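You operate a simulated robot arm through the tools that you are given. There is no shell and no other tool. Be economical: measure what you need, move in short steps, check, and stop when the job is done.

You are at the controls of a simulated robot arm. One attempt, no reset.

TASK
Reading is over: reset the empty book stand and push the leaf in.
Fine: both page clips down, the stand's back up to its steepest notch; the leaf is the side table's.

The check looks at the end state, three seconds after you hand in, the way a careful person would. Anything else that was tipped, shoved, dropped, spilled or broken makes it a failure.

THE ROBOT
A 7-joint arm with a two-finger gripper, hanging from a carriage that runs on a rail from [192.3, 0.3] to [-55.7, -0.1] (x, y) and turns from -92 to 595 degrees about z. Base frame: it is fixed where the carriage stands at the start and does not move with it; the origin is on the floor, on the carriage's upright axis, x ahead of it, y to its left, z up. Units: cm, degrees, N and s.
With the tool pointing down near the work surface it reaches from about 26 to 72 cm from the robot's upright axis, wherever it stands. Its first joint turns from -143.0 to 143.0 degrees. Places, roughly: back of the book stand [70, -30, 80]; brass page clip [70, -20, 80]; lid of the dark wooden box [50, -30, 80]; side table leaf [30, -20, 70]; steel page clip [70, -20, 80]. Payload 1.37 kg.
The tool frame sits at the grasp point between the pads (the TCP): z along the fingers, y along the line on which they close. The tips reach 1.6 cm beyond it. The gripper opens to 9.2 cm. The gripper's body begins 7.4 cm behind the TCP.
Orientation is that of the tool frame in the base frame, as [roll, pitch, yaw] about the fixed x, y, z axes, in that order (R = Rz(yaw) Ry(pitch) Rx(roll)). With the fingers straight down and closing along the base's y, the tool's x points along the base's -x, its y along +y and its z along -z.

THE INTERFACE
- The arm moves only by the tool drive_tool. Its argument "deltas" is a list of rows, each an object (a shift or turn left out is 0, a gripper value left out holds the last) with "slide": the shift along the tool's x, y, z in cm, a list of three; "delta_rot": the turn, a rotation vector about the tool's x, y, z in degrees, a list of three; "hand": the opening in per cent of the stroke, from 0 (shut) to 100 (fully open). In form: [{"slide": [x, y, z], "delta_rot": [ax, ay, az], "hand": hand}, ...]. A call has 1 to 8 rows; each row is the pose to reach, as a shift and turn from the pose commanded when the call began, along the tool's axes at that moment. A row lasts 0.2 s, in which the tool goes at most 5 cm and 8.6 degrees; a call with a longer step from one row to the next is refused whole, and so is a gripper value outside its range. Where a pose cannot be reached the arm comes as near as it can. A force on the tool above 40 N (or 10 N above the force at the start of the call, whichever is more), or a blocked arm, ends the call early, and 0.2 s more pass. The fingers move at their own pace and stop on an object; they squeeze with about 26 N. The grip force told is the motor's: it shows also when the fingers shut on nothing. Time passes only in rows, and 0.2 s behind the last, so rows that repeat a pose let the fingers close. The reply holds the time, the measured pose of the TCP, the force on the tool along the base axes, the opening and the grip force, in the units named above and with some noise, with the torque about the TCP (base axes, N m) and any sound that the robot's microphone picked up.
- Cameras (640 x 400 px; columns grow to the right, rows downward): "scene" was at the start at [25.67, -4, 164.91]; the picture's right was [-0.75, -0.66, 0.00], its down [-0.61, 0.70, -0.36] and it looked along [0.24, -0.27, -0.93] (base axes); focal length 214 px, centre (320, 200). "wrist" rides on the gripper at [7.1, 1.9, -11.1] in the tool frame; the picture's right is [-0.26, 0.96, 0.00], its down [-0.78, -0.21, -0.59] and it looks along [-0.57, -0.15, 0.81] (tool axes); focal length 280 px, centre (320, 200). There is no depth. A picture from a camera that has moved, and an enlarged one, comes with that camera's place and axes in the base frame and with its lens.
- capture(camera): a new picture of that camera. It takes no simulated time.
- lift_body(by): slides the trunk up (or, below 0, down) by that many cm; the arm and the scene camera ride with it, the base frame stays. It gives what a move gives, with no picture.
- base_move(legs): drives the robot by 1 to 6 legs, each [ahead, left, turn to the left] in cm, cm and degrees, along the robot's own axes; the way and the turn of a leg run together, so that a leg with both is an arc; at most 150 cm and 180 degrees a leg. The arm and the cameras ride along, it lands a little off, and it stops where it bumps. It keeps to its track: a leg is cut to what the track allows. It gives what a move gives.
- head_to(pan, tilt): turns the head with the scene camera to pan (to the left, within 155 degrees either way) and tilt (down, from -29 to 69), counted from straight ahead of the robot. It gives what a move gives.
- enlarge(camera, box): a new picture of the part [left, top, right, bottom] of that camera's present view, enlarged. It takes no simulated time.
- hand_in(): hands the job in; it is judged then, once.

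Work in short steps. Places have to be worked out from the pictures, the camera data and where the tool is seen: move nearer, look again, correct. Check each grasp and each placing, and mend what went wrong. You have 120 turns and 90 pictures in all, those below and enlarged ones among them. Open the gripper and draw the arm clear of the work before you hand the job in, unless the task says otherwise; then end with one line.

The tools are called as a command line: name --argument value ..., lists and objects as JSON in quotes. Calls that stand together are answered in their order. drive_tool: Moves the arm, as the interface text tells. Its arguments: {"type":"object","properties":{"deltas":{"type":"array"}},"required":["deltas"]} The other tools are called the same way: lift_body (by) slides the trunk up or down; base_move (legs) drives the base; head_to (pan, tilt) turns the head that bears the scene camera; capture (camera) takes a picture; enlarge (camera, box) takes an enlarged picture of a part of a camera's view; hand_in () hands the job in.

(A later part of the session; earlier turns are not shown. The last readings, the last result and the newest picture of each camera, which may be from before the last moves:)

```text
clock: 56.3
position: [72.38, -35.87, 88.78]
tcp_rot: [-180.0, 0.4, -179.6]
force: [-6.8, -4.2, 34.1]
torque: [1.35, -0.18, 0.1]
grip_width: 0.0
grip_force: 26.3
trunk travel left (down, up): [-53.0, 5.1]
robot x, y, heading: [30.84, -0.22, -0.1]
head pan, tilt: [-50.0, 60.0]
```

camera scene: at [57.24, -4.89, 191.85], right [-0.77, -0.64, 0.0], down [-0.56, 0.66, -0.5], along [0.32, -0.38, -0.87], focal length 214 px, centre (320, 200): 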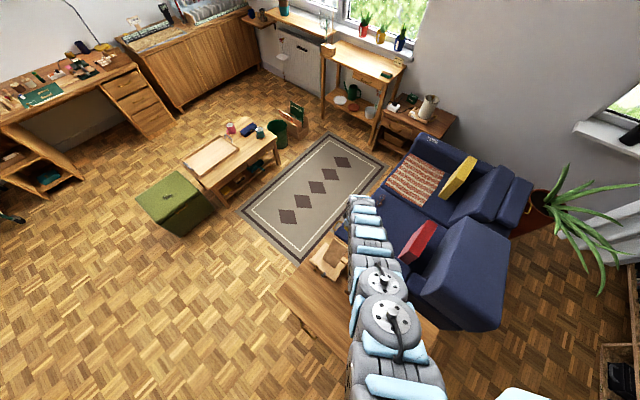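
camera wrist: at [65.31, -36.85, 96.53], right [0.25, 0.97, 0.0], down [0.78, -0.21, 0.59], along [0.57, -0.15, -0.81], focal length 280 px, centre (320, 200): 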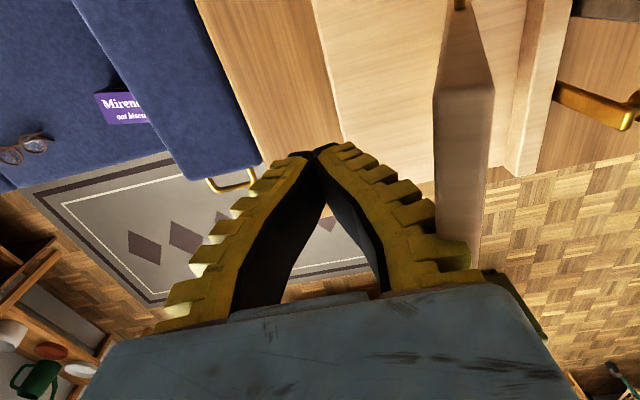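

The force is vertical: closed fingers form a V that wedges on the top edge. Better: open fully, straddle the panel and push with the inner face of the -y finger. Back off and rise first.

drive_tool --deltas '[{"slide": [0, -1.5, 0]}, {"slide": [0, -3, 0]}, {"slide": [0, -3, -4]}, {"slide": [0, -3, -8], "hand": 100}, {"slide": [0, -1, -10]}, {"slide": [0, 1.5, -10]}]'

capture --camera "wrist"

```text
clock: 57.7
position: [73.72, -35.79, 96.78]
tcp_rot: [179.9, 0.2, -179.6]
force: [0.0, 0.1, -0.2]
torque: [0.03, 0.01, 0.03]
grip_width: 9.18
grip_force: 0.0
out of reach, approached as far as the arm can: row 5, 6
trunk travel left (down, up): [-53.0, 5.1]
robot x, y, heading: [30.77, 0.08, -0.1]
head pan, tilt: [-50.0, 60.0]
```

```text
59 pictures are left
camera wrist: at [66.41, -33.92, 107.94], right [0.26, 0.97, 0.0], down [0.78, -0.21, 0.59], along [0.57, -0.15, -0.81], focal length 280 px, centre (320, 200)
```

wrist: 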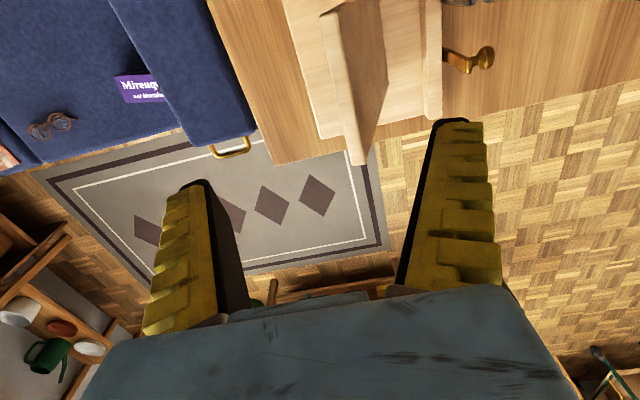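

The panel looks steeper than the middle notch; I check the pin from the -x side.

base_move --legs '[[-13, 0, 0]]'

enlarge --camera "wrist" --box '[220, 40, 440, 240]'

```text
clock: 59.0
position: [60.73, -35.75, 96.81]
tcp_rot: [179.9, 0.2, -179.6]
force: [-0.3, 0.8, 0.2]
torque: [0.02, -0.04, 0.0]
grip_width: 9.2
grip_force: 0.1
trunk travel left (down, up): [-53.0, 5.1]
robot x, y, heading: [17.88, 0.03, -0.1]
head pan, tilt: [-50.0, 60.0]
```

```text
2.00 times, centred on (330, 140) of wrist
camera zoom: at [53.45, -33.92, 107.95], right [0.26, 0.97, 0.0], down [0.78, -0.21, 0.59], along [0.57, -0.15, -0.81], focal length 561 px, centre (300, 320)
```

zoom: 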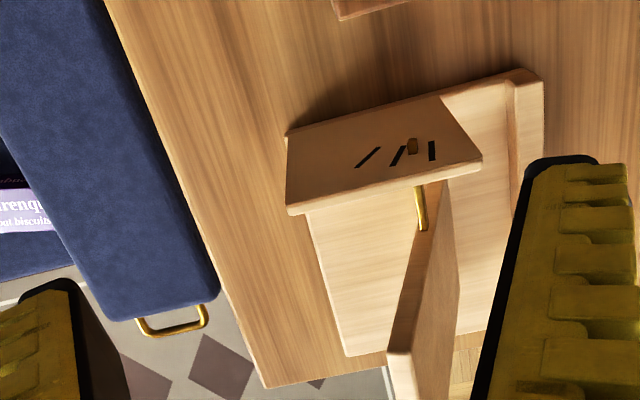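

Pin is still in (or just past) the middle slot; the stand is unmoved. Straddle the panel with open fingers and push with the -y finger.

base_move --legs '[[13, 0, 0]]'

drive_tool --deltas '[{"slide": [0.5, 0, 3]}, {"slide": [1, 0, 6]}, {"slide": [1, 0, 8]}]'

capture --camera "wrist"

```text
clock: 60.3
position: [73.7, -35.77, 96.74]
tcp_rot: [179.8, 0.2, -179.6]
force: [0.5, 0.5, 0.2]
torque: [0.0, 0.0, -0.02]
grip_width: 9.19
grip_force: 0.1
trunk travel left (down, up): [-53.0, 5.1]
robot x, y, heading: [30.99, 0.05, -0.2]
head pan, tilt: [-50.0, 60.0]
```

```text
clock: 61.1
position: [72.79, -35.63, 88.77]
tcp_rot: [179.9, 0.2, -179.6]
force: [0.3, -0.6, -0.5]
torque: [0.01, 0.02, 0.0]
grip_width: 9.18
grip_force: 0.2
trunk travel left (down, up): [-53.0, 5.1]
robot x, y, heading: [30.76, -0.1, 0.1]
head pan, tilt: [-50.0, 60.0]
```

```text
57 pictures are left
camera wrist: at [65.51, -33.85, 99.92], right [0.25, 0.97, 0.0], down [0.78, -0.21, 0.59], along [0.57, -0.15, -0.81], focal length 280 px, centre (320, 200)
```

wrist: 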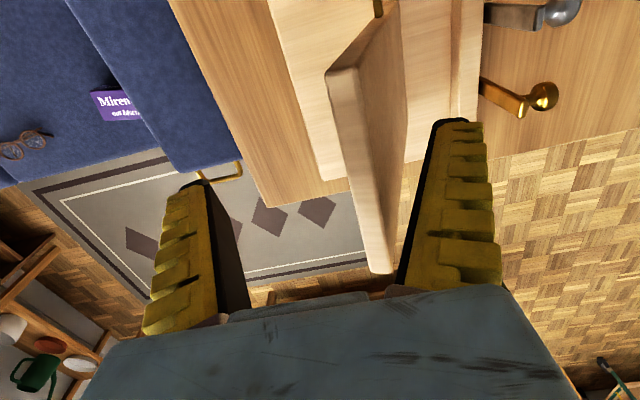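

Panel is between the fingers. Move +y.

drive_tool --deltas '[{"slide": [0, 1, 0]}, {"slide": [0, 2, 0]}, {"slide": [0, 3, 0]}]'

drive_tool --deltas '[{"slide": [0, 0.5, 0]}, {"slide": [0, 1, 0]}, {"slide": [0, 1.5, 0]}]'

```text
clock: 61.9
position: [72.64, -32.78, 88.77]
tcp_rot: [179.9, 0.2, -179.5]
force: [0.0, -0.1, 0.3]
torque: [0.07, 0.0, -0.01]
grip_width: 9.18
grip_force: 0.1
trunk travel left (down, up): [-53.0, 5.1]
robot x, y, heading: [30.89, 0.2, 0.0]
head pan, tilt: [-50.0, 60.0]
```

```text
clock: 62.7
position: [72.77, -31.18, 88.83]
tcp_rot: [179.9, 0.2, -179.5]
force: [-0.1, 0.1, -0.4]
torque: [-0.01, 0.01, -0.01]
grip_width: 9.15
grip_force: 0.1
trunk travel left (down, up): [-53.0, 5.1]
robot x, y, heading: [30.82, 0.23, 0.0]
head pan, tilt: [-50.0, 60.0]
```

drive_tool --deltas '[{"slide": [0, 0.4, 0]}, {"slide": [0, 0.8, 0]}, {"slide": [0, 1.2, 0]}, {"slide": [0, 1.5, 0]}, {"slide": [0, 1.8, 0]}]'

capture --camera "wrist"

```text
clock: 63.9
position: [72.71, -29.51, 88.74]
tcp_rot: [180.0, 0.1, -179.4]
force: [-0.5, 0.6, -0.6]
torque: [-0.01, -0.02, 0.0]
grip_width: 9.2
grip_force: 0.1
trunk travel left (down, up): [-53.0, 5.1]
robot x, y, heading: [30.54, 0.2, -0.1]
head pan, tilt: [-50.0, 60.0]
```

```text
56 pictures are left
camera wrist: at [65.4, -27.55, 99.94], right [0.25, 0.97, 0.0], down [0.78, -0.21, 0.59], along [0.57, -0.15, -0.81], focal length 280 px, centre (320, 200)
```

wrist: 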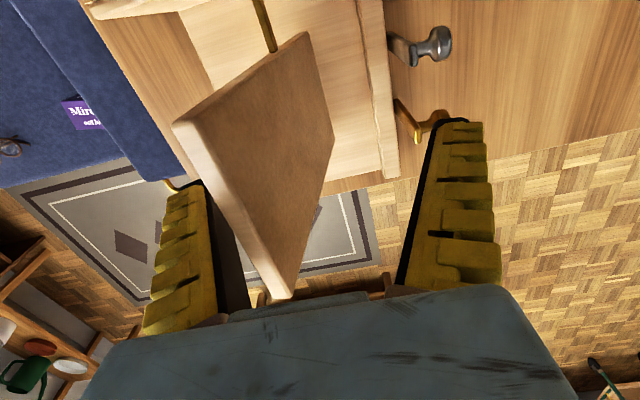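

Close now; continue slowly.

drive_tool --deltas '[{"slide": [0, 0.3, 0]}, {"slide": [0, 0.6, 0]}, {"slide": [0, 0.9, 0]}, {"slide": [0, 1.2, 0]}]'

drive_tool --deltas '[{"slide": [0, 0.3, 0]}, {"slide": [0, 0.6, 0]}, {"slide": [0, 0.9, 0]}]'

```text
clock: 64.9
position: [72.68, -28.41, 88.79]
tcp_rot: [180.0, 0.2, -179.5]
force: [1.3, -5.2, 1.7]
torque: [0.1, 0.01, 0.0]
grip_width: 9.31
grip_force: 0.0
trunk travel left (down, up): [-53.0, 5.1]
robot x, y, heading: [30.99, 0.02, -0.4]
head pan, tilt: [-50.0, 60.0]
```

```text
clock: 65.7
position: [72.77, -27.31, 88.77]
tcp_rot: [179.8, 0.2, -179.5]
force: [0.6, -2.6, 2.4]
torque: [0.0, -0.01, -0.03]
grip_width: 9.3
grip_force: 0.1
trunk travel left (down, up): [-53.0, 5.1]
robot x, y, heading: [30.81, -0.15, -0.4]
head pan, tilt: [-50.0, 60.0]
```

It moved on and the force fell — likely the last notch. Retreat and check the pin.

drive_tool --deltas '[{"slide": [0, -1, 0]}, {"slide": [0, -2, 0]}, {"slide": [0, -2.5, -4]}, {"slide": [0, -2.5, -8]}]'

base_move --legs '[[-13, 0, 0]]'

enlarge --camera "wrist" --box '[180, 20, 440, 240]'

```text
clock: 66.7
position: [74.85, -31.92, 94.36]
tcp_rot: [179.8, 0.1, -179.6]
force: [-1.5, 0.7, 0.1]
torque: [-0.05, -0.07, -0.02]
grip_width: 9.19
grip_force: 0.0
out of reach, approached as far as the arm can: row 3, 4
trunk travel left (down, up): [-53.0, 5.1]
robot x, y, heading: [30.92, 0.0, -0.1]
head pan, tilt: [-50.0, 60.0]
```

```text
clock: 68.0
position: [61.99, -31.8, 94.34]
tcp_rot: [179.9, 0.2, -179.6]
force: [0.8, -0.1, -0.6]
torque: [0.0, 0.0, 0.02]
grip_width: 9.18
grip_force: 0.1
trunk travel left (down, up): [-53.0, 5.1]
robot x, y, heading: [18.82, 0.0, 0.0]
head pan, tilt: [-50.0, 60.0]
```

```text
1.82 times, centred on (310, 130) of wrist
camera zoom: at [54.73, -30.03, 105.56], right [0.25, 0.97, 0.0], down [0.78, -0.21, 0.59], along [0.57, -0.15, -0.81], focal length 510 px, centre (338, 327)
```

zoom: 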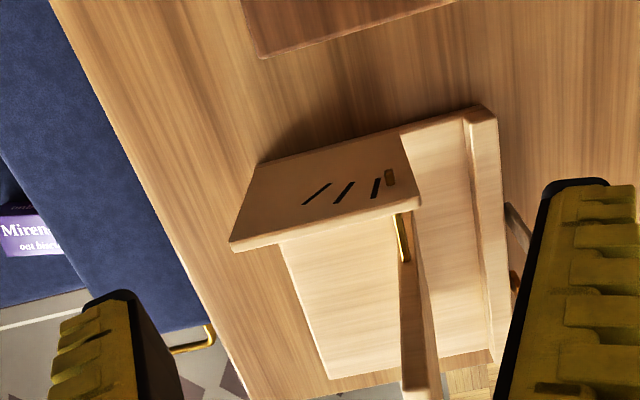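

enlarge --camera "wrist" --box '[280, 80, 380, 180]'

```text
4.00 times, centred on (330, 130) of wrist
camera zoom: at [54.73, -30.03, 105.56], right [0.25, 0.97, 0.0], down [0.78, -0.21, 0.59], along [0.57, -0.15, -0.81], focal length 1122 px, centre (280, 480)
```

zoom: 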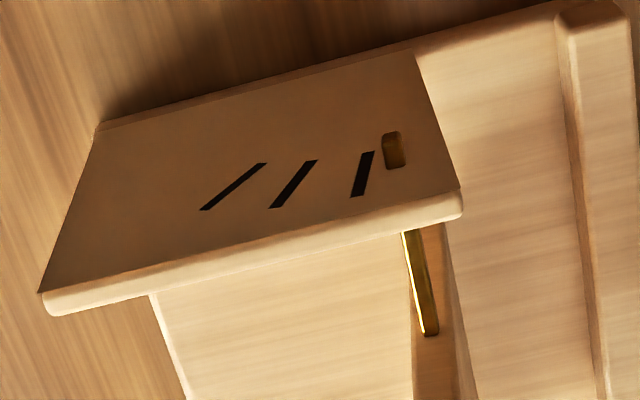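

The pin has gone past the third slot (≈84° vs the slot's ≈78°), and the hinge holds by friction. I'll bring it back a little with the inner face of the +y finger.

base_move --legs '[[12.2, 0, 0]]'

drive_tool --deltas '[{"slide": [1, 0, 2.5]}, {"slide": [2, 0, 5.5]}]'

drive_tool --deltas '[{"slide": [0, -0.5, 0]}, {"slide": [0, -1, 0]}]'

```text
clock: 69.2
position: [73.91, -31.87, 94.4]
tcp_rot: [179.9, 0.1, -179.5]
force: [0.2, 0.3, -0.1]
torque: [0.0, -0.01, -0.02]
grip_width: 9.19
grip_force: 0.1
trunk travel left (down, up): [-53.0, 5.1]
robot x, y, heading: [30.02, 0.41, -0.2]
head pan, tilt: [-50.0, 60.0]
```

```text
clock: 69.8
position: [72.01, -31.79, 88.89]
tcp_rot: [179.8, 0.1, -179.4]
force: [0.6, -0.5, -0.1]
torque: [0.0, 0.09, 0.01]
grip_width: 9.21
grip_force: 0.0
trunk travel left (down, up): [-53.0, 5.1]
robot x, y, heading: [30.41, -0.06, -0.0]
head pan, tilt: [-50.0, 60.0]
```

```text
clock: 70.4
position: [71.92, -32.81, 88.83]
tcp_rot: [179.7, 0.1, -179.5]
force: [-0.8, 0.2, -0.2]
torque: [0.02, 0.0, 0.04]
grip_width: 9.19
grip_force: 0.3
trunk travel left (down, up): [-53.0, 5.1]
robot x, y, heading: [29.85, 0.25, -0.0]
head pan, tilt: [-50.0, 60.0]
```

drive_tool --deltas '[{"slide": [0, -0.4, 0]}, {"slide": [0, -0.8, 0]}, {"slide": [0, -1.1, 0]}]'

drive_tool --deltas '[{"slide": [0, -0.3, 0]}, {"slide": [0, -0.6, 0]}]'

drive_tool --deltas '[{"slide": [0, -0.3, 0]}, {"slide": [0, -0.5, 0]}]'

```text
clock: 71.2
position: [72.13, -33.86, 88.84]
tcp_rot: [179.8, 0.1, -179.5]
force: [0.7, 0.4, -0.4]
torque: [0.01, -0.03, -0.02]
grip_width: 9.21
grip_force: 0.0
trunk travel left (down, up): [-53.0, 5.1]
robot x, y, heading: [30.11, 0.17, -0.3]
head pan, tilt: [-50.0, 60.0]
```

```text
clock: 71.8
position: [72.0, -34.56, 88.9]
tcp_rot: [179.8, 0.1, -179.5]
force: [-0.6, 1.0, -0.1]
torque: [-0.01, 0.0, 0.04]
grip_width: 9.17
grip_force: 0.1
trunk travel left (down, up): [-53.0, 5.1]
robot x, y, heading: [29.72, -0.12, -0.1]
head pan, tilt: [-50.0, 60.0]
```

```text
clock: 72.4
position: [72.02, -34.99, 88.91]
tcp_rot: [179.8, 0.1, -179.6]
force: [-0.5, 0.6, 0.5]
torque: [-0.01, -0.01, -0.01]
grip_width: 9.18
grip_force: 0.1
trunk travel left (down, up): [-53.0, 5.1]
robot x, y, heading: [29.98, -0.35, -0.0]
head pan, tilt: [-50.0, 60.0]
```

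capture --camera "wrist"

```text
53 pictures are left
camera wrist: at [64.82, -33.2, 100.05], right [0.25, 0.97, 0.0], down [0.78, -0.21, 0.59], along [0.57, -0.15, -0.81], focal length 280 px, centre (320, 200)
```

wrist: 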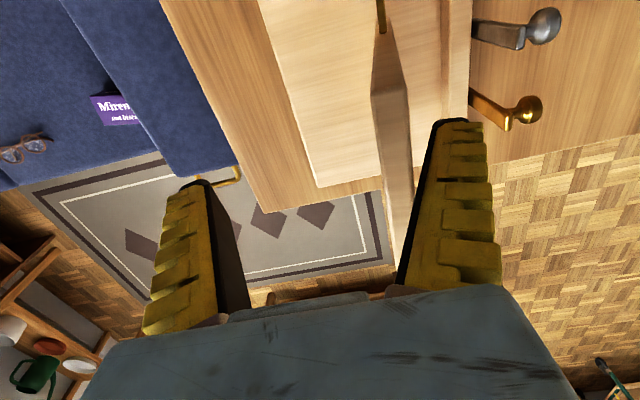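

drive_tool --deltas '[{"slide": [0, -0.2, 0]}, {"slide": [0, -0.4, 0]}]'

drive_tool --deltas '[{"slide": [0, -0.2, 0]}, {"slide": [0, -0.4, 0]}]'

```text
clock: 73.0
position: [72.11, -35.31, 88.78]
tcp_rot: [179.8, 0.1, -179.5]
force: [-0.4, 3.5, 0.7]
torque: [-0.14, 0.02, -0.02]
grip_width: 9.28
grip_force: 0.0
trunk travel left (down, up): [-53.0, 5.1]
robot x, y, heading: [29.92, -0.04, 0.1]
head pan, tilt: [-50.0, 60.0]
```

```text
clock: 73.6
position: [72.06, -35.78, 88.88]
tcp_rot: [179.7, 0.0, -179.5]
force: [-0.4, 4.4, 0.6]
torque: [-0.18, 0.0, -0.03]
grip_width: 9.33
grip_force: 0.0
trunk travel left (down, up): [-53.0, 5.1]
robot x, y, heading: [30.33, -0.02, -0.1]
head pan, tilt: [-50.0, 60.0]
```

Contact at about -35.2, moving at 4 N. Check the pin now.

drive_tool --deltas '[{"slide": [0, 1, 0]}, {"slide": [0, 2, 0]}, {"slide": [-1, 3, -2.5]}, {"slide": [-2, 3.5, -5]}]'

base_move --legs '[[-12.2, 0, 0]]'

enlarge --camera "wrist" --box '[260, 60, 400, 220]'

```text
clock: 74.6
position: [73.97, -32.3, 93.9]
tcp_rot: [179.8, 0.1, -179.5]
force: [-0.7, 0.2, 0.4]
torque: [0.02, -0.02, 0.0]
grip_width: 9.21
grip_force: 0.0
trunk travel left (down, up): [-53.0, 5.1]
robot x, y, heading: [30.21, -0.17, -0.1]
head pan, tilt: [-50.0, 60.0]
```

```text
clock: 75.9
position: [61.64, -32.4, 93.99]
tcp_rot: [179.8, 0.0, -179.6]
force: [0.2, 0.4, 0.4]
torque: [0.01, 0.0, 0.0]
grip_width: 9.2
grip_force: 0.1
trunk travel left (down, up): [-53.0, 5.1]
robot x, y, heading: [17.49, -0.09, -0.2]
head pan, tilt: [-50.0, 60.0]
```

```text
2.50 times, centred on (330, 140) of wrist
camera zoom: at [54.53, -30.54, 105.09], right [0.25, 0.97, 0.0], down [0.78, -0.21, 0.59], along [0.57, -0.15, -0.81], focal length 701 px, centre (295, 350)
```

zoom: 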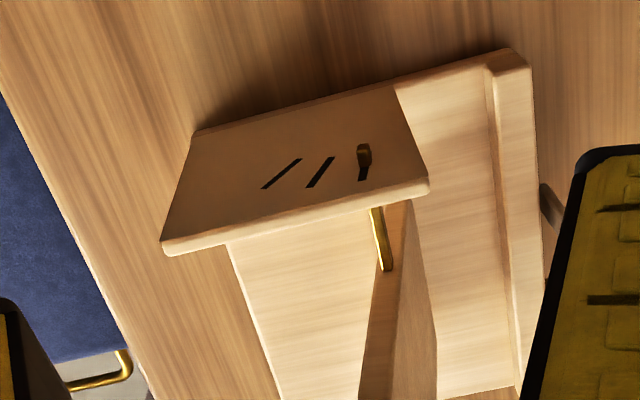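

enlarge --camera "wrist" --box '[300, 100, 370, 150]'

```text
8.00 times, centred on (335, 125) of wrist
camera zoom: at [54.53, -30.54, 105.09], right [0.25, 0.97, 0.0], down [0.78, -0.21, 0.59], along [0.57, -0.15, -0.81], focal length 2243 px, centre (200, 800)
```

zoom: 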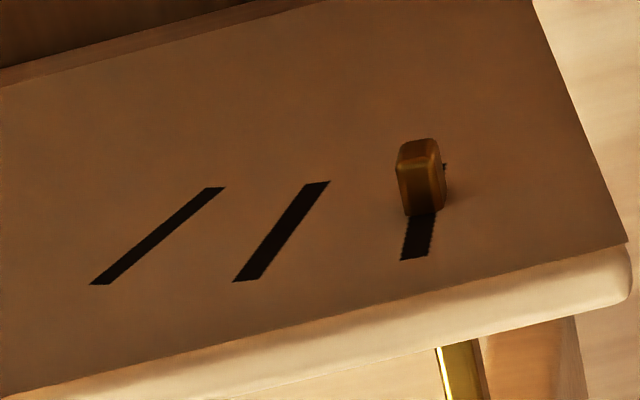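

The pin sits in the third slot. Now the clips: triangulated knobs at about steel (69.3,-21.3,82), brass (74.0,-21.3,82), levers upright on the lip's outer face. I'll take a side view to see their hinge.

drive_tool --deltas '[{"slide": [1, 4, 0]}, {"slide": [2, 8, 0]}, {"slide": [2, 12, 0]}, {"slide": [2, 16, 0]}]'

base_move --legs '[[-10, 0, 0]]'

drive_tool --deltas '[{"slide": [-2, 0, 2], "delta_rot": [0, -8, 0]}, {"slide": [-3, 0, 5], "delta_rot": [0, -16, 0]}, {"slide": [-4, 0, 6], "delta_rot": [0, -24, 0]}, {"slide": [-4, 0, 6], "delta_rot": [0, -30, 0]}]'

capture --camera "wrist"

```text
clock: 76.9
position: [64.04, -18.94, 88.47]
tcp_rot: [179.8, 0.0, -179.6]
force: [0.2, -1.4, 0.8]
torque: [0.11, -0.03, 0.01]
grip_width: 9.17
grip_force: 0.1
out of reach, approached as far as the arm can: row 1, 2, 3, 4
trunk travel left (down, up): [-53.0, 5.1]
robot x, y, heading: [17.58, 0.17, -0.1]
head pan, tilt: [-50.0, 60.0]
```

```text
clock: 78.0
position: [54.13, -18.79, 88.52]
tcp_rot: [179.7, 0.1, -179.6]
force: [-0.1, 0.0, 0.7]
torque: [0.0, 0.01, -0.01]
grip_width: 9.17
grip_force: 0.1
trunk travel left (down, up): [-53.0, 5.1]
robot x, y, heading: [7.72, -0.21, 0.1]
head pan, tilt: [-50.0, 60.0]
```

```text
clock: 78.5
position: [55.48, -18.77, 86.68]
tcp_rot: [-179.9, 6.8, -177.8]
force: [-8.0, 6.2, 50.6]
torque: [-2.89, 0.37, -1.19]
grip_width: 9.46
grip_force: 0.4
trunk travel left (down, up): [-53.0, 5.1]
robot x, y, heading: [7.91, -0.24, -0.1]
head pan, tilt: [-50.0, 60.0]
stopped in row 2: the force on the tool passed its limit at 363 N (the readings are from after the stop); the commanded pose is now the measured one
```

```text
50 pictures are left
camera wrist: at [46.89, -17.27, 96.85], right [0.22, 0.97, 0.03], down [0.71, -0.18, 0.68], along [0.67, -0.13, -0.74], focal length 280 px, centre (320, 200)
```

wrist: 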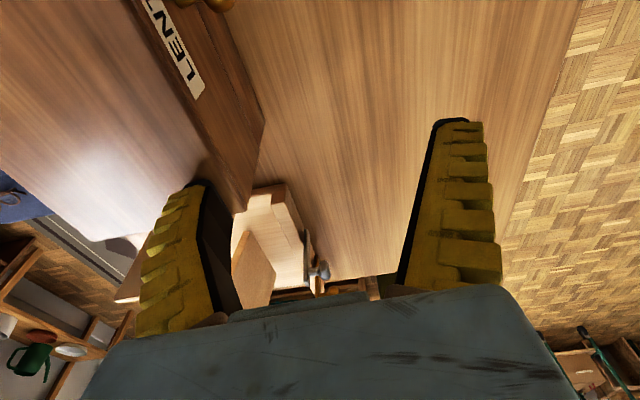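

I touched the box lid with the -y finger — the box is taller than I assumed. Lifting straight off now.

lift_body --by 5

capture --camera "wrist"

head_to --pan -40 --tilt 65

capture --camera "scene"

```text
clock: 79.4
position: [55.2, -18.75, 91.37]
tcp_rot: [179.9, 6.6, -177.7]
force: [-0.2, -0.2, 0.4]
torque: [-0.01, 0.03, -0.01]
grip_width: 9.16
grip_force: 0.1
trunk travel left (down, up): [-58.0, 0.1]
robot x, y, heading: [7.68, 0.48, 0.0]
head pan, tilt: [-50.0, 60.0]
```

```text
49 pictures are left
camera wrist: at [46.7, -17.19, 101.64], right [0.22, 0.97, 0.03], down [0.72, -0.18, 0.67], along [0.66, -0.13, -0.74], focal length 280 px, centre (320, 200)
```

wrist: 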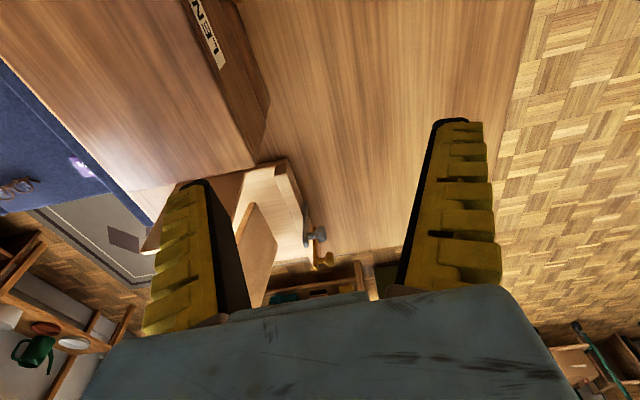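

```text
clock: 80.1
position: [55.16, -18.65, 91.37]
tcp_rot: [179.9, 6.6, -177.8]
force: [-0.1, 0.4, -0.1]
torque: [0.01, 0.0, 0.0]
grip_width: 9.19
grip_force: 0.1
trunk travel left (down, up): [-58.0, 0.1]
robot x, y, heading: [7.79, -0.04, 0.1]
head pan, tilt: [-40.0, 65.0]
```

```text
48 pictures are left
camera scene: at [34.44, -3.73, 191.3], right [-0.64, -0.76, 0.0], down [-0.69, 0.58, -0.42], along [0.32, -0.27, -0.91], focal length 214 px, centre (320, 200)
```

scene: 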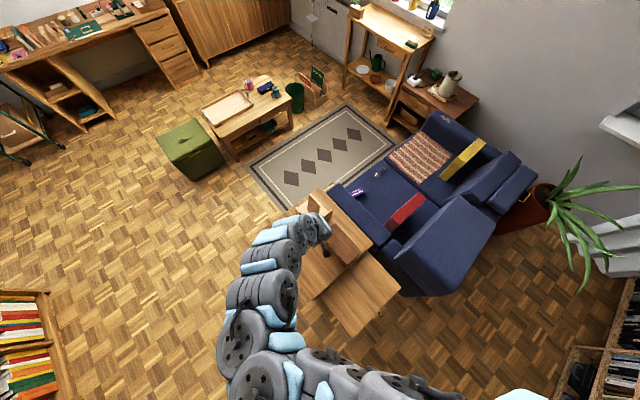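

The box appears unmoved (far top edge still at x≈57). Zoom on the clips from this angle.

enlarge --camera "wrist" --box '[230, 150, 360, 290]'

```text
2.86 times, centred on (295, 220) of wrist
camera zoom: at [46.71, -17.2, 101.64], right [0.22, 0.97, 0.03], down [0.71, -0.18, 0.67], along [0.66, -0.13, -0.74], focal length 801 px, centre (391, 143)
```

zoom: 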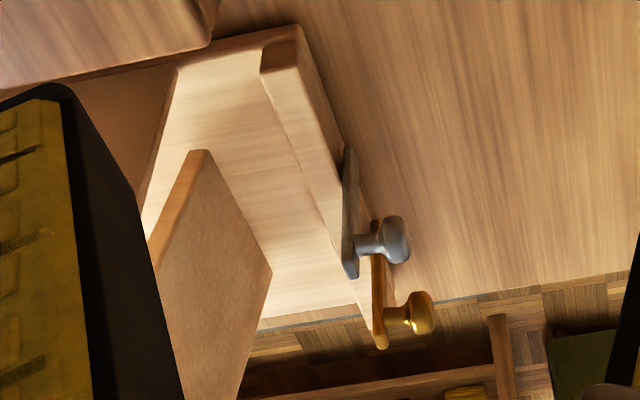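

Levers are upright strips on the lip's outer face with knobs toward +y. I'll test folding: straddle the steel lever with the open gripper (closing along y), -y finger behind it, and draw gently toward +y. First square the tool and move above the steel clip.

drive_tool --deltas '[{"slide": [0, -1.5, 0], "delta_rot": [0, 6.6, 2]}]'

base_move --legs '[[14, 0, 0]]'

capture --camera "wrist"

```text
clock: 80.5
position: [55.25, -20.14, 91.31]
tcp_rot: [179.9, -0.1, -179.6]
force: [0.2, -0.2, 0.2]
torque: [-0.03, -0.01, -0.02]
grip_width: 9.22
grip_force: 0.1
trunk travel left (down, up): [-58.0, 0.1]
robot x, y, heading: [7.78, 0.12, -0.1]
head pan, tilt: [-40.0, 65.0]
```

```text
clock: 81.9
position: [69.18, -20.36, 91.34]
tcp_rot: [179.8, 0.0, -179.7]
force: [0.1, 0.7, -0.1]
torque: [-0.04, -0.03, -0.02]
grip_width: 9.19
grip_force: 0.0
trunk travel left (down, up): [-58.0, 0.1]
robot x, y, heading: [21.79, 0.03, -0.0]
head pan, tilt: [-40.0, 65.0]
```

```text
46 pictures are left
camera wrist: at [61.94, -18.47, 102.54], right [0.26, 0.97, 0.0], down [0.78, -0.21, 0.59], along [0.57, -0.15, -0.81], focal length 280 px, centre (320, 200)
```

wrist: 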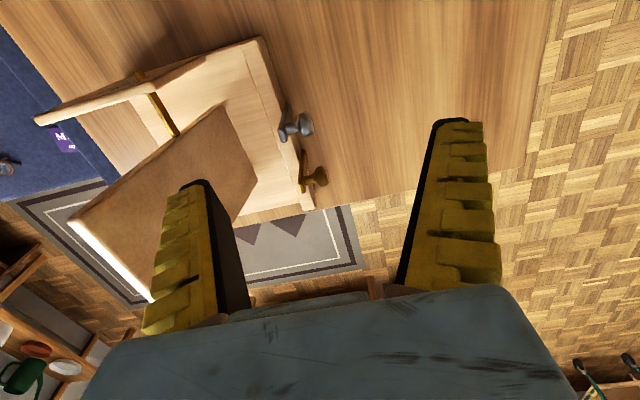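

Positioned over the steel clip, -y finger behind its lever. Lower the trunk 9 cm.

lift_body --by -5

capture --camera "wrist"

```text
clock: 82.8
position: [69.09, -20.26, 86.31]
tcp_rot: [179.7, 0.0, -179.7]
force: [0.6, 0.4, -0.1]
torque: [-0.01, -0.01, 0.01]
grip_width: 9.22
grip_force: 0.0
trunk travel left (down, up): [-53.0, 5.1]
robot x, y, heading: [21.72, 0.0, -0.1]
head pan, tilt: [-40.0, 65.0]
```

```text
45 pictures are left
camera wrist: at [61.96, -18.47, 97.54], right [0.26, 0.97, 0.0], down [0.78, -0.21, 0.59], along [0.57, -0.15, -0.81], focal length 280 px, centre (320, 200)
```

wrist: 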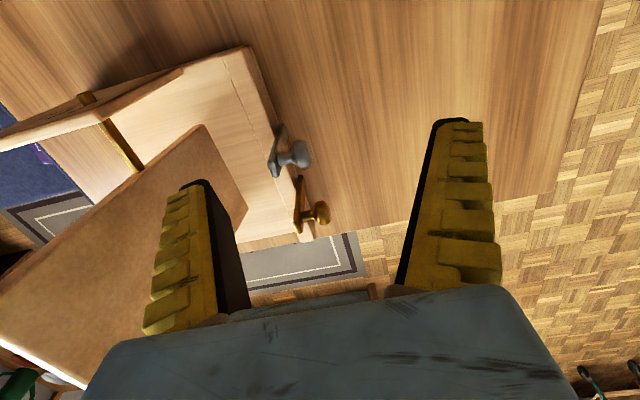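

Geometry agrees (lever top at y≈-23.3, z≈84; finger 1.5 cm behind it). Lower 4.5 cm more and then draw +y gently.

lift_body --by -4.5

drive_tool --deltas '[{"slide": [0, 0.5, 0]}, {"slide": [0, 1, 0]}, {"slide": [0, 1.5, 0]}]'

drive_tool --deltas '[{"slide": [0, 0.4, 0]}, {"slide": [0, 0.8, 0]}]'

capture --camera "wrist"

```text
clock: 83.7
position: [69.1, -20.31, 81.9]
tcp_rot: [179.7, 0.0, -179.7]
force: [-0.2, 0.0, -0.2]
torque: [0.01, 0.01, 0.03]
grip_width: 9.2
grip_force: 0.0
trunk travel left (down, up): [-48.5, 9.6]
robot x, y, heading: [21.65, 0.09, -0.3]
head pan, tilt: [-40.0, 65.0]
```

```text
clock: 84.5
position: [69.12, -18.81, 81.86]
tcp_rot: [179.8, 0.1, -179.7]
force: [0.6, -1.9, 0.6]
torque: [-0.06, 0.0, 0.01]
grip_width: 9.22
grip_force: 0.0
trunk travel left (down, up): [-48.5, 9.6]
robot x, y, heading: [21.67, 0.23, 0.2]
head pan, tilt: [-40.0, 65.0]
```

```text
clock: 85.0
position: [69.06, -18.61, 81.87]
tcp_rot: [-179.9, 0.0, -179.8]
force: [-0.3, -16.5, -0.1]
torque: [0.18, 0.04, -0.14]
grip_width: 9.45
grip_force: 0.3
trunk travel left (down, up): [-48.5, 9.6]
robot x, y, heading: [21.62, 0.21, -0.2]
head pan, tilt: [-40.0, 65.0]
```

```text
44 pictures are left
camera wrist: at [61.88, -16.66, 93.07], right [0.26, 0.97, 0.0], down [0.78, -0.21, 0.59], along [0.57, -0.15, -0.81], focal length 280 px, centre (320, 200)
```

wrist: 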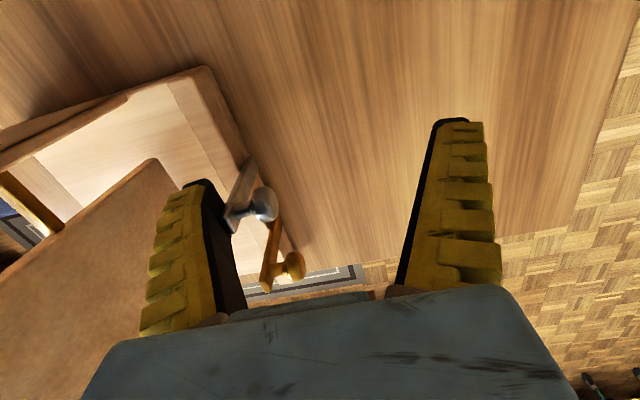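

16 N and the lever doesn't fold outward. I back off, rise, and get a sharp front view of the lever pivots.

drive_tool --deltas '[{"slide": [0, -0.8, 0]}, {"slide": [0, -1.2, 0]}]'

enlarge --camera "wrist" --box '[200, 130, 330, 290]'

lift_body --by 9.5

drive_tool --deltas '[{"slide": [0, 3, 0], "delta_rot": [0, 0, 8]}, {"slide": [0, 6, 0], "delta_rot": [0, 0, 16]}, {"slide": [0, 9, 0], "delta_rot": [0, 0, 24]}, {"slide": [0, 12, 0], "delta_rot": [0, 0, 32]}, {"slide": [0, 15, 0], "delta_rot": [0, 0, 40]}, {"slide": [0, 18, 0], "delta_rot": [0, 0, 48]}, {"slide": [0, 18, 0], "delta_rot": [0, 0, 56]}, {"slide": [0, 18, 0], "delta_rot": [0, 0, 64]}]'

capture --camera "wrist"

```text
clock: 85.7
position: [69.19, -19.23, 81.86]
tcp_rot: [179.7, 0.0, -179.8]
force: [-0.4, 0.1, -0.2]
torque: [-0.02, -0.01, -0.01]
grip_width: 9.17
grip_force: 0.1
trunk travel left (down, up): [-48.5, 9.6]
robot x, y, heading: [21.47, 0.08, -0.3]
head pan, tilt: [-40.0, 65.0]
```

```text
2.50 times, centred on (265, 210) of wrist
camera zoom: at [61.97, -17.31, 93.02], right [0.26, 0.97, 0.0], down [0.78, -0.21, 0.59], along [0.57, -0.15, -0.81], focal length 701 px, centre (458, 175)
```

zoom: 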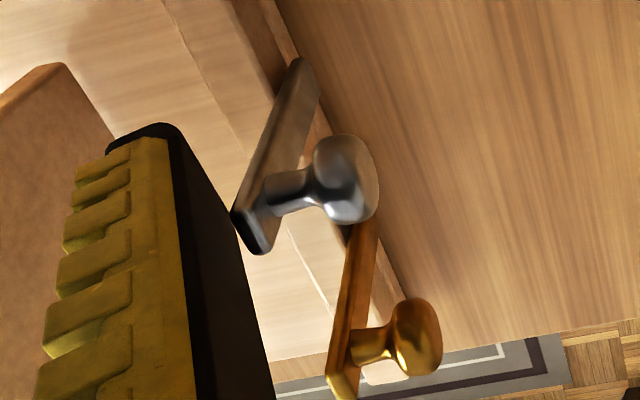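

```text
clock: 86.9
position: [69.16, -19.1, 91.36]
tcp_rot: [179.8, 0.1, -179.8]
force: [-0.1, 0.4, -0.1]
torque: [0.03, 0.01, -0.01]
grip_width: 9.21
grip_force: 0.0
trunk travel left (down, up): [-58.0, 0.1]
robot x, y, heading: [22.0, 0.22, -0.5]
head pan, tilt: [-40.0, 65.0]
```

```text
clock: 88.7
position: [69.52, -1.24, 90.84]
tcp_rot: [180.0, -0.3, 116.2]
force: [-0.2, 0.9, 0.4]
torque: [-0.01, -0.02, 0.02]
grip_width: 9.2
grip_force: 0.2
out of reach, approached as far as the arm can: row 5, 6, 7, 8
trunk travel left (down, up): [-58.0, 0.1]
robot x, y, heading: [21.83, -0.36, -0.2]
head pan, tilt: [-40.0, 65.0]
```

```text
42 pictures are left
camera wrist: at [68.01, 5.94, 102.1], right [0.98, 0.19, 0.0], down [0.15, -0.8, 0.59], along [0.11, -0.58, -0.81], focal length 280 px, centre (320, 200)
```

wrist: 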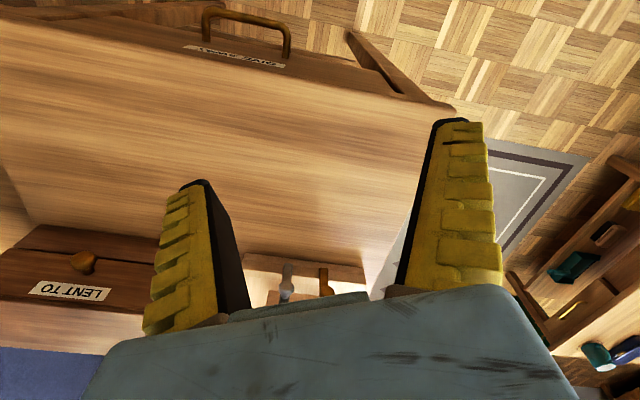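

enlarge --camera "wrist" --box '[230, 240, 380, 310]'

```text
4.27 times, centred on (305, 275) of wrist
camera zoom: at [68.01, 5.94, 102.1], right [0.98, 0.19, 0.0], down [0.15, -0.8, 0.59], along [0.11, -0.58, -0.81], focal length 1196 px, centre (384, -120)
```

zoom: 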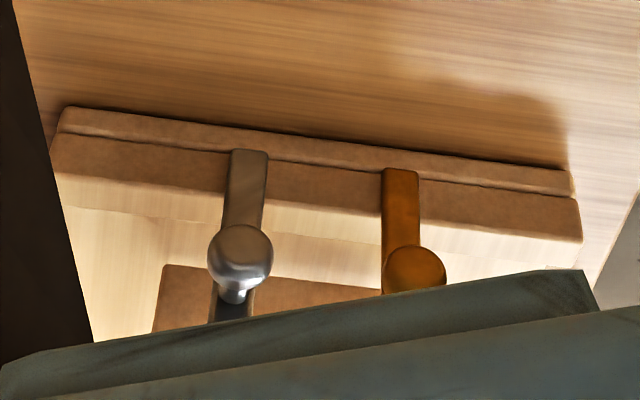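

Levers seem pivoted at their lower end on the lip face; the pivot axis is unclear. I'll grip the steel knob with fingers closing along x, so I can feel each direction. First turn to yaw 90 and set the opening to 40 %.

drive_tool --deltas '[{"delta_rot": [0, 0, 8], "hand": 40}, {"delta_rot": [0, 0, 16]}, {"delta_rot": [0, 0, 24]}, {"delta_rot": [0, 0, 26]}]'

base_move --legs '[[-9.8, 0, 0]]'

drive_tool --deltas '[{"slide": [-2, 3, 0]}, {"slide": [-5, 6, 0]}, {"slide": [-8.5, 8, 0]}, {"slide": [-12, 9, 0]}, {"slide": [-15, 9.5, 0]}]'

capture --camera "wrist"

```text
clock: 89.7
position: [69.49, -1.33, 90.82]
tcp_rot: [-179.9, -0.3, 90.2]
force: [1.1, -0.1, 0.7]
torque: [0.01, -0.02, 0.01]
grip_width: 4.04
grip_force: 2.1
trunk travel left (down, up): [-58.0, 0.1]
robot x, y, heading: [21.77, -0.09, -0.0]
head pan, tilt: [-40.0, 65.0]
```

```text
clock: 90.9
position: [59.74, -1.21, 90.92]
tcp_rot: [-180.0, -0.2, 90.4]
force: [0.0, 0.6, -0.3]
torque: [0.03, 0.04, 0.0]
grip_width: 4.02
grip_force: 2.4
trunk travel left (down, up): [-58.0, 0.1]
robot x, y, heading: [11.87, -0.1, -0.1]
head pan, tilt: [-40.0, 65.0]
```

```text
clock: 92.1
position: [69.15, -16.13, 90.81]
tcp_rot: [-179.9, -0.3, 90.3]
force: [0.3, 0.7, -0.2]
torque: [-0.06, 0.0, -0.03]
grip_width: 4.03
grip_force: 2.4
trunk travel left (down, up): [-58.0, 0.1]
robot x, y, heading: [11.83, 0.0, -0.0]
head pan, tilt: [-40.0, 65.0]
```

```text
40 pictures are left
camera wrist: at [71.0, -9.06, 102.07], right [0.97, -0.26, 0.0], down [-0.21, -0.78, 0.59], along [-0.15, -0.57, -0.81], focal length 280 px, centre (320, 200)
```

wrist: 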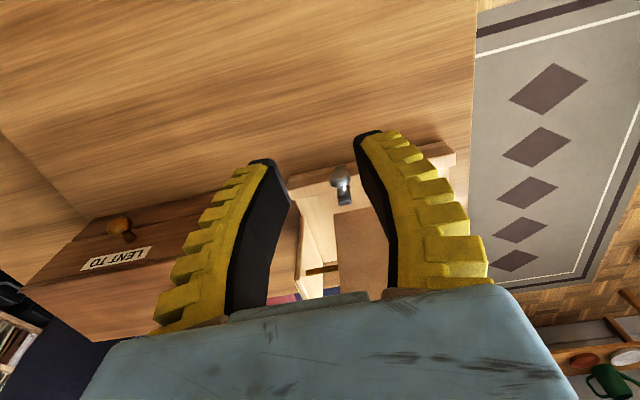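

Knob recomputed at (69.5,-21.4,82). Move over it and lower onto it.

drive_tool --deltas '[{"slide": [-3, 0.2, 0]}, {"slide": [-5.4, 0.35, 0]}]'

lift_body --by -4.5

capture --camera "wrist"

```text
clock: 92.7
position: [69.74, -21.47, 90.73]
tcp_rot: [179.9, -0.2, 90.4]
force: [0.5, 1.1, 0.2]
torque: [-0.01, 0.06, 0.0]
grip_width: 4.04
grip_force: 2.7
trunk travel left (down, up): [-58.0, 0.1]
robot x, y, heading: [12.06, 0.39, -0.2]
head pan, tilt: [-40.0, 65.0]
```

```text
clock: 93.6
position: [69.78, -21.56, 86.39]
tcp_rot: [179.9, -0.2, 90.3]
force: [-0.3, -0.4, -1.1]
torque: [-0.02, 0.0, -0.01]
grip_width: 4.04
grip_force: 2.3
trunk travel left (down, up): [-53.5, 4.6]
robot x, y, heading: [11.83, 0.0, 0.2]
head pan, tilt: [-40.0, 65.0]
```

```text
39 pictures are left
camera wrist: at [71.51, -14.53, 97.54], right [0.97, -0.26, 0.0], down [-0.21, -0.78, 0.59], along [-0.15, -0.57, -0.81], focal length 280 px, centre (320, 200)
```

wrist: 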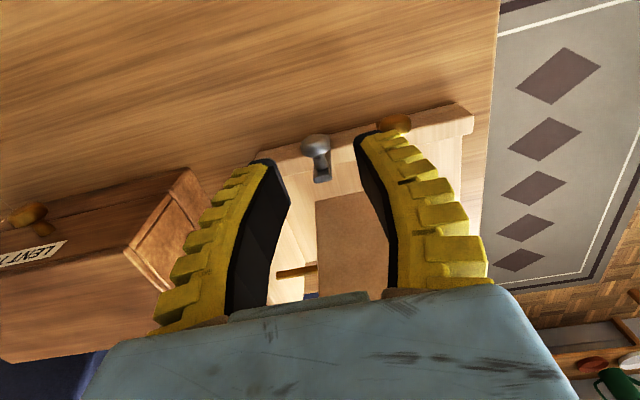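

Centre on x=69.45 and lower the last 4 cm.

drive_tool --deltas '[{"slide": [0, -0.35, 0]}]'

lift_body --by -4

drive_tool --deltas '[{"hand": 0}, {}, {}]'

capture --camera "wrist"

```text
clock: 94.0
position: [69.41, -21.51, 86.26]
tcp_rot: [-179.9, -0.2, 90.5]
force: [-0.6, -0.4, -1.2]
torque: [0.01, 0.02, 0.02]
grip_width: 4.02
grip_force: 2.6
trunk travel left (down, up): [-53.5, 4.6]
robot x, y, heading: [12.2, -0.06, -0.2]
head pan, tilt: [-40.0, 65.0]
```

```text
clock: 94.8
position: [69.36, -21.57, 82.28]
tcp_rot: [-179.9, -0.2, 90.3]
force: [0.0, -0.2, 0.0]
torque: [-0.02, -0.01, -0.01]
grip_width: 4.02
grip_force: 2.8
trunk travel left (down, up): [-49.5, 8.6]
robot x, y, heading: [11.81, -0.09, -0.1]
head pan, tilt: [-40.0, 65.0]
```

```text
clock: 95.6
position: [69.36, -21.5, 82.31]
tcp_rot: [-179.8, -0.3, 90.4]
force: [0.9, 3.1, -2.9]
torque: [0.04, -0.06, 0.09]
grip_width: 0.78
grip_force: 27.9
trunk travel left (down, up): [-49.5, 8.6]
robot x, y, heading: [11.79, 0.03, -0.4]
head pan, tilt: [-40.0, 65.0]
```

```text
38 pictures are left
camera wrist: at [71.12, -14.4, 93.5], right [0.97, -0.26, 0.0], down [-0.21, -0.78, 0.59], along [-0.15, -0.57, -0.81], focal length 280 px, centre (320, 200)
```

wrist: 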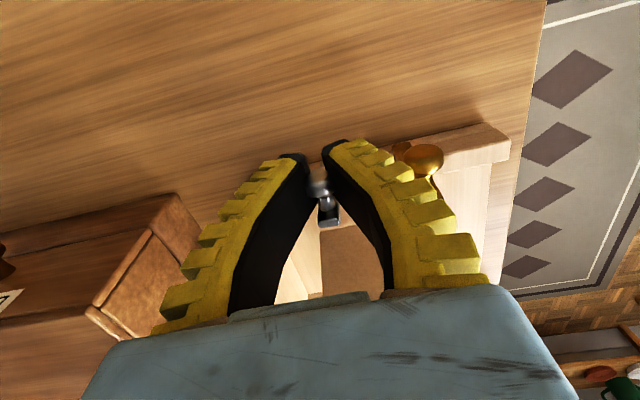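

Knob held (0.8 cm, on the stem). Feel each direction with small moves: first -x.

drive_tool --deltas '[{"slide": [0, -0.5, 0]}, {"slide": [0, -0.8, 0]}]'

drive_tool --deltas '[{"slide": [0, 0.8, 0]}, {"slide": [0, 1.3, 0]}, {"slide": [0, 1.6, 0]}]'

drive_tool --deltas '[{"slide": [0, -0.8, 0]}]'

```text
clock: 96.2
position: [68.74, -21.35, 82.46]
tcp_rot: [-179.9, -0.3, 90.3]
force: [4.7, 4.9, 1.7]
torque: [0.04, -0.3, 0.07]
grip_width: 0.64
grip_force: 28.0
trunk travel left (down, up): [-49.5, 8.6]
robot x, y, heading: [12.29, -0.24, -0.0]
head pan, tilt: [-40.0, 65.0]
```

```text
clock: 97.0
position: [69.56, -21.39, 82.05]
tcp_rot: [-179.5, -0.5, 90.3]
force: [-22.2, 9.5, 24.3]
torque: [0.12, 0.21, -0.06]
grip_width: 0.61
grip_force: 28.1
trunk travel left (down, up): [-49.5, 8.6]
robot x, y, heading: [12.08, 0.24, -0.4]
head pan, tilt: [-40.0, 65.0]
```

```text
clock: 97.4
position: [69.46, -21.47, 82.24]
tcp_rot: [179.9, -0.2, 90.4]
force: [0.5, 2.1, -12.8]
torque: [-0.26, -0.02, -0.1]
grip_width: 0.6
grip_force: 28.3
trunk travel left (down, up): [-49.5, 8.6]
robot x, y, heading: [11.85, 0.11, 0.0]
head pan, tilt: [-40.0, 65.0]
```

It moves freely toward -x and is stopped toward +x: the clips swivel about y. Pivot estimated at z≈76.9 (radius ≈5). Follow the arc to 30° and read the forces.

drive_tool --deltas '[{"slide": [0, -0.65, 0.04]}, {"slide": [0, -1.29, 0.17]}, {"slide": [0, -1.9, 0.4]}, {"slide": [0, -2.5, 0.67]}]'

capture --camera "wrist"

```text
clock: 98.4
position: [67.19, -21.48, 81.69]
tcp_rot: [179.9, -0.2, 90.5]
force: [11.7, 5.3, 8.2]
torque: [0.14, -0.72, 0.11]
grip_width: 0.58
grip_force: 28.3
trunk travel left (down, up): [-49.5, 8.6]
robot x, y, heading: [11.91, -0.0, -0.3]
head pan, tilt: [-40.0, 65.0]
```

```text
37 pictures are left
camera wrist: at [68.95, -14.4, 92.95], right [0.97, -0.26, 0.0], down [-0.21, -0.78, 0.59], along [-0.15, -0.57, -0.81], focal length 280 px, centre (320, 200)
```

wrist: 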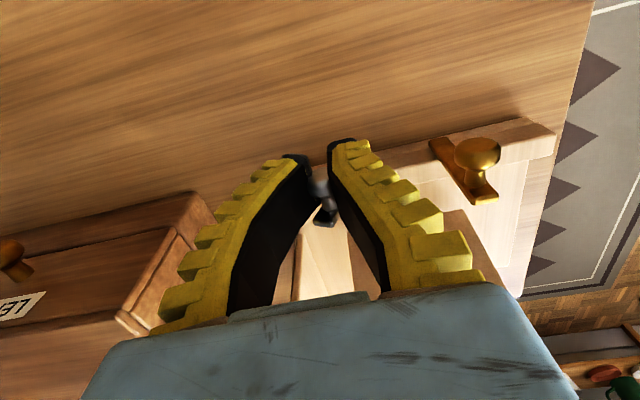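

Following with ~14 N tangential resistance. Continue to 60°.

drive_tool --deltas '[{"slide": [0, -0.55, 0.37]}, {"slide": [0, -1.04, 0.79]}, {"slide": [0, -1.45, 1.3]}, {"slide": [0, -1.83, 1.83]}]'

capture --camera "wrist"

```text
clock: 99.4
position: [65.5, -21.45, 79.99]
tcp_rot: [179.8, -0.3, 90.4]
force: [17.0, 6.7, 12.2]
torque: [0.31, -0.94, 0.17]
grip_width: 0.6
grip_force: 28.3
trunk travel left (down, up): [-49.5, 8.6]
robot x, y, heading: [12.06, -0.03, 0.3]
head pan, tilt: [-40.0, 65.0]
```

```text
36 pictures are left
camera wrist: at [67.34, -14.4, 91.19], right [0.97, -0.26, 0.0], down [-0.21, -0.78, 0.58], along [-0.15, -0.57, -0.81], focal length 280 px, centre (320, 200)
```

wrist: 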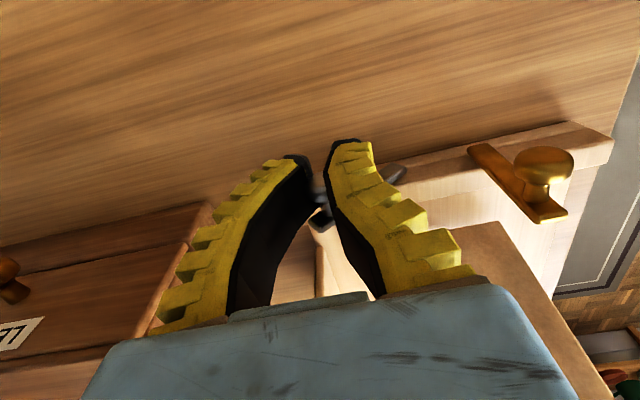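

Near 60°, effective radius ≈4.6. Now mostly downward to 90°.

drive_tool --deltas '[{"slide": [0, -0.1, 0.6]}, {"slide": [0, -0.2, 1.2]}, {"slide": [0, -0.25, 1.8]}, {"slide": [0, -0.25, 2.4]}]'

capture --camera "wrist"

```text
clock: 100.4
position: [65.2, -21.41, 77.57]
tcp_rot: [179.9, -0.2, 90.4]
force: [18.0, 5.0, 1.6]
torque: [0.04, -0.08, -0.02]
grip_width: 0.01
grip_force: 27.6
trunk travel left (down, up): [-49.5, 8.6]
robot x, y, heading: [11.91, 0.1, -0.1]
head pan, tilt: [-40.0, 65.0]
```

```text
35 pictures are left
camera wrist: at [66.95, -14.39, 88.72], right [0.97, -0.26, 0.0], down [-0.21, -0.78, 0.59], along [-0.15, -0.57, -0.81], focal length 280 px, centre (320, 200)
```

wrist: 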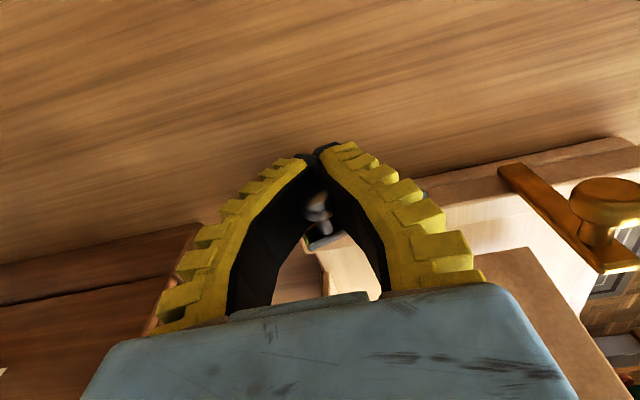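

The knob slipped up into the V of the fingers. Open a bit, rise, and look.

drive_tool --deltas '[{"slide": [0, 0.3, 0], "hand": 50}, {"slide": [0, 0.3, 0]}, {"slide": [0, 0.3, 0]}]'

lift_body --by 8.5

capture --camera "wrist"

```text
clock: 101.2
position: [65.0, -21.47, 77.45]
tcp_rot: [-179.8, -0.3, 90.2]
force: [-0.2, 2.3, 0.1]
torque: [0.01, 0.01, 0.02]
grip_width: 4.85
grip_force: 1.7
trunk travel left (down, up): [-49.5, 8.6]
robot x, y, heading: [12.0, 0.16, -0.1]
head pan, tilt: [-40.0, 65.0]
```

```text
clock: 102.4
position: [65.1, -21.5, 85.81]
tcp_rot: [-180.0, -0.1, 90.2]
force: [0.4, 0.1, -0.7]
torque: [-0.01, -0.01, -0.01]
grip_width: 4.91
grip_force: 1.8
trunk travel left (down, up): [-58.0, 0.1]
robot x, y, heading: [12.09, 0.12, -0.0]
head pan, tilt: [-40.0, 65.0]
```

```text
34 pictures are left
camera wrist: at [66.82, -14.51, 97.11], right [0.97, -0.26, 0.0], down [-0.21, -0.78, 0.59], along [-0.15, -0.57, -0.81], focal length 280 px, centre (320, 200)
```

wrist: 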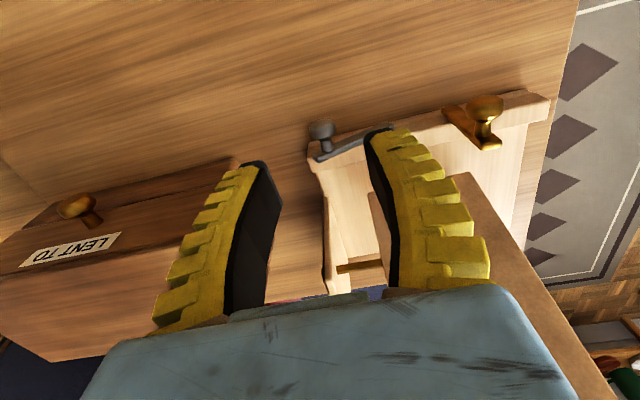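

enlarge --camera "wrist" --box '[280, 80, 440, 200]'

```text
3.33 times, centred on (360, 140) of wrist
camera zoom: at [66.82, -14.51, 97.11], right [0.97, -0.26, 0.0], down [-0.21, -0.78, 0.59], along [-0.15, -0.57, -0.81], focal length 935 px, centre (187, 400)
```

zoom: 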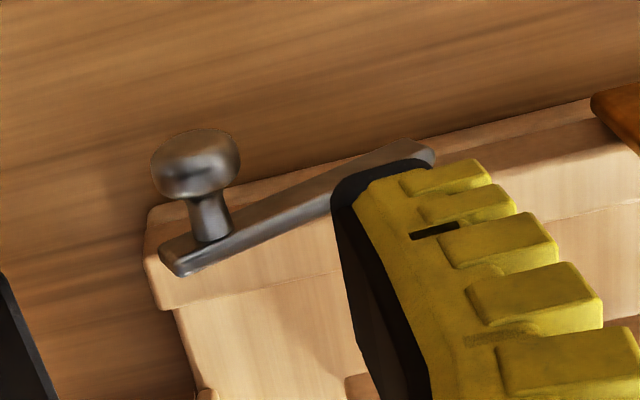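

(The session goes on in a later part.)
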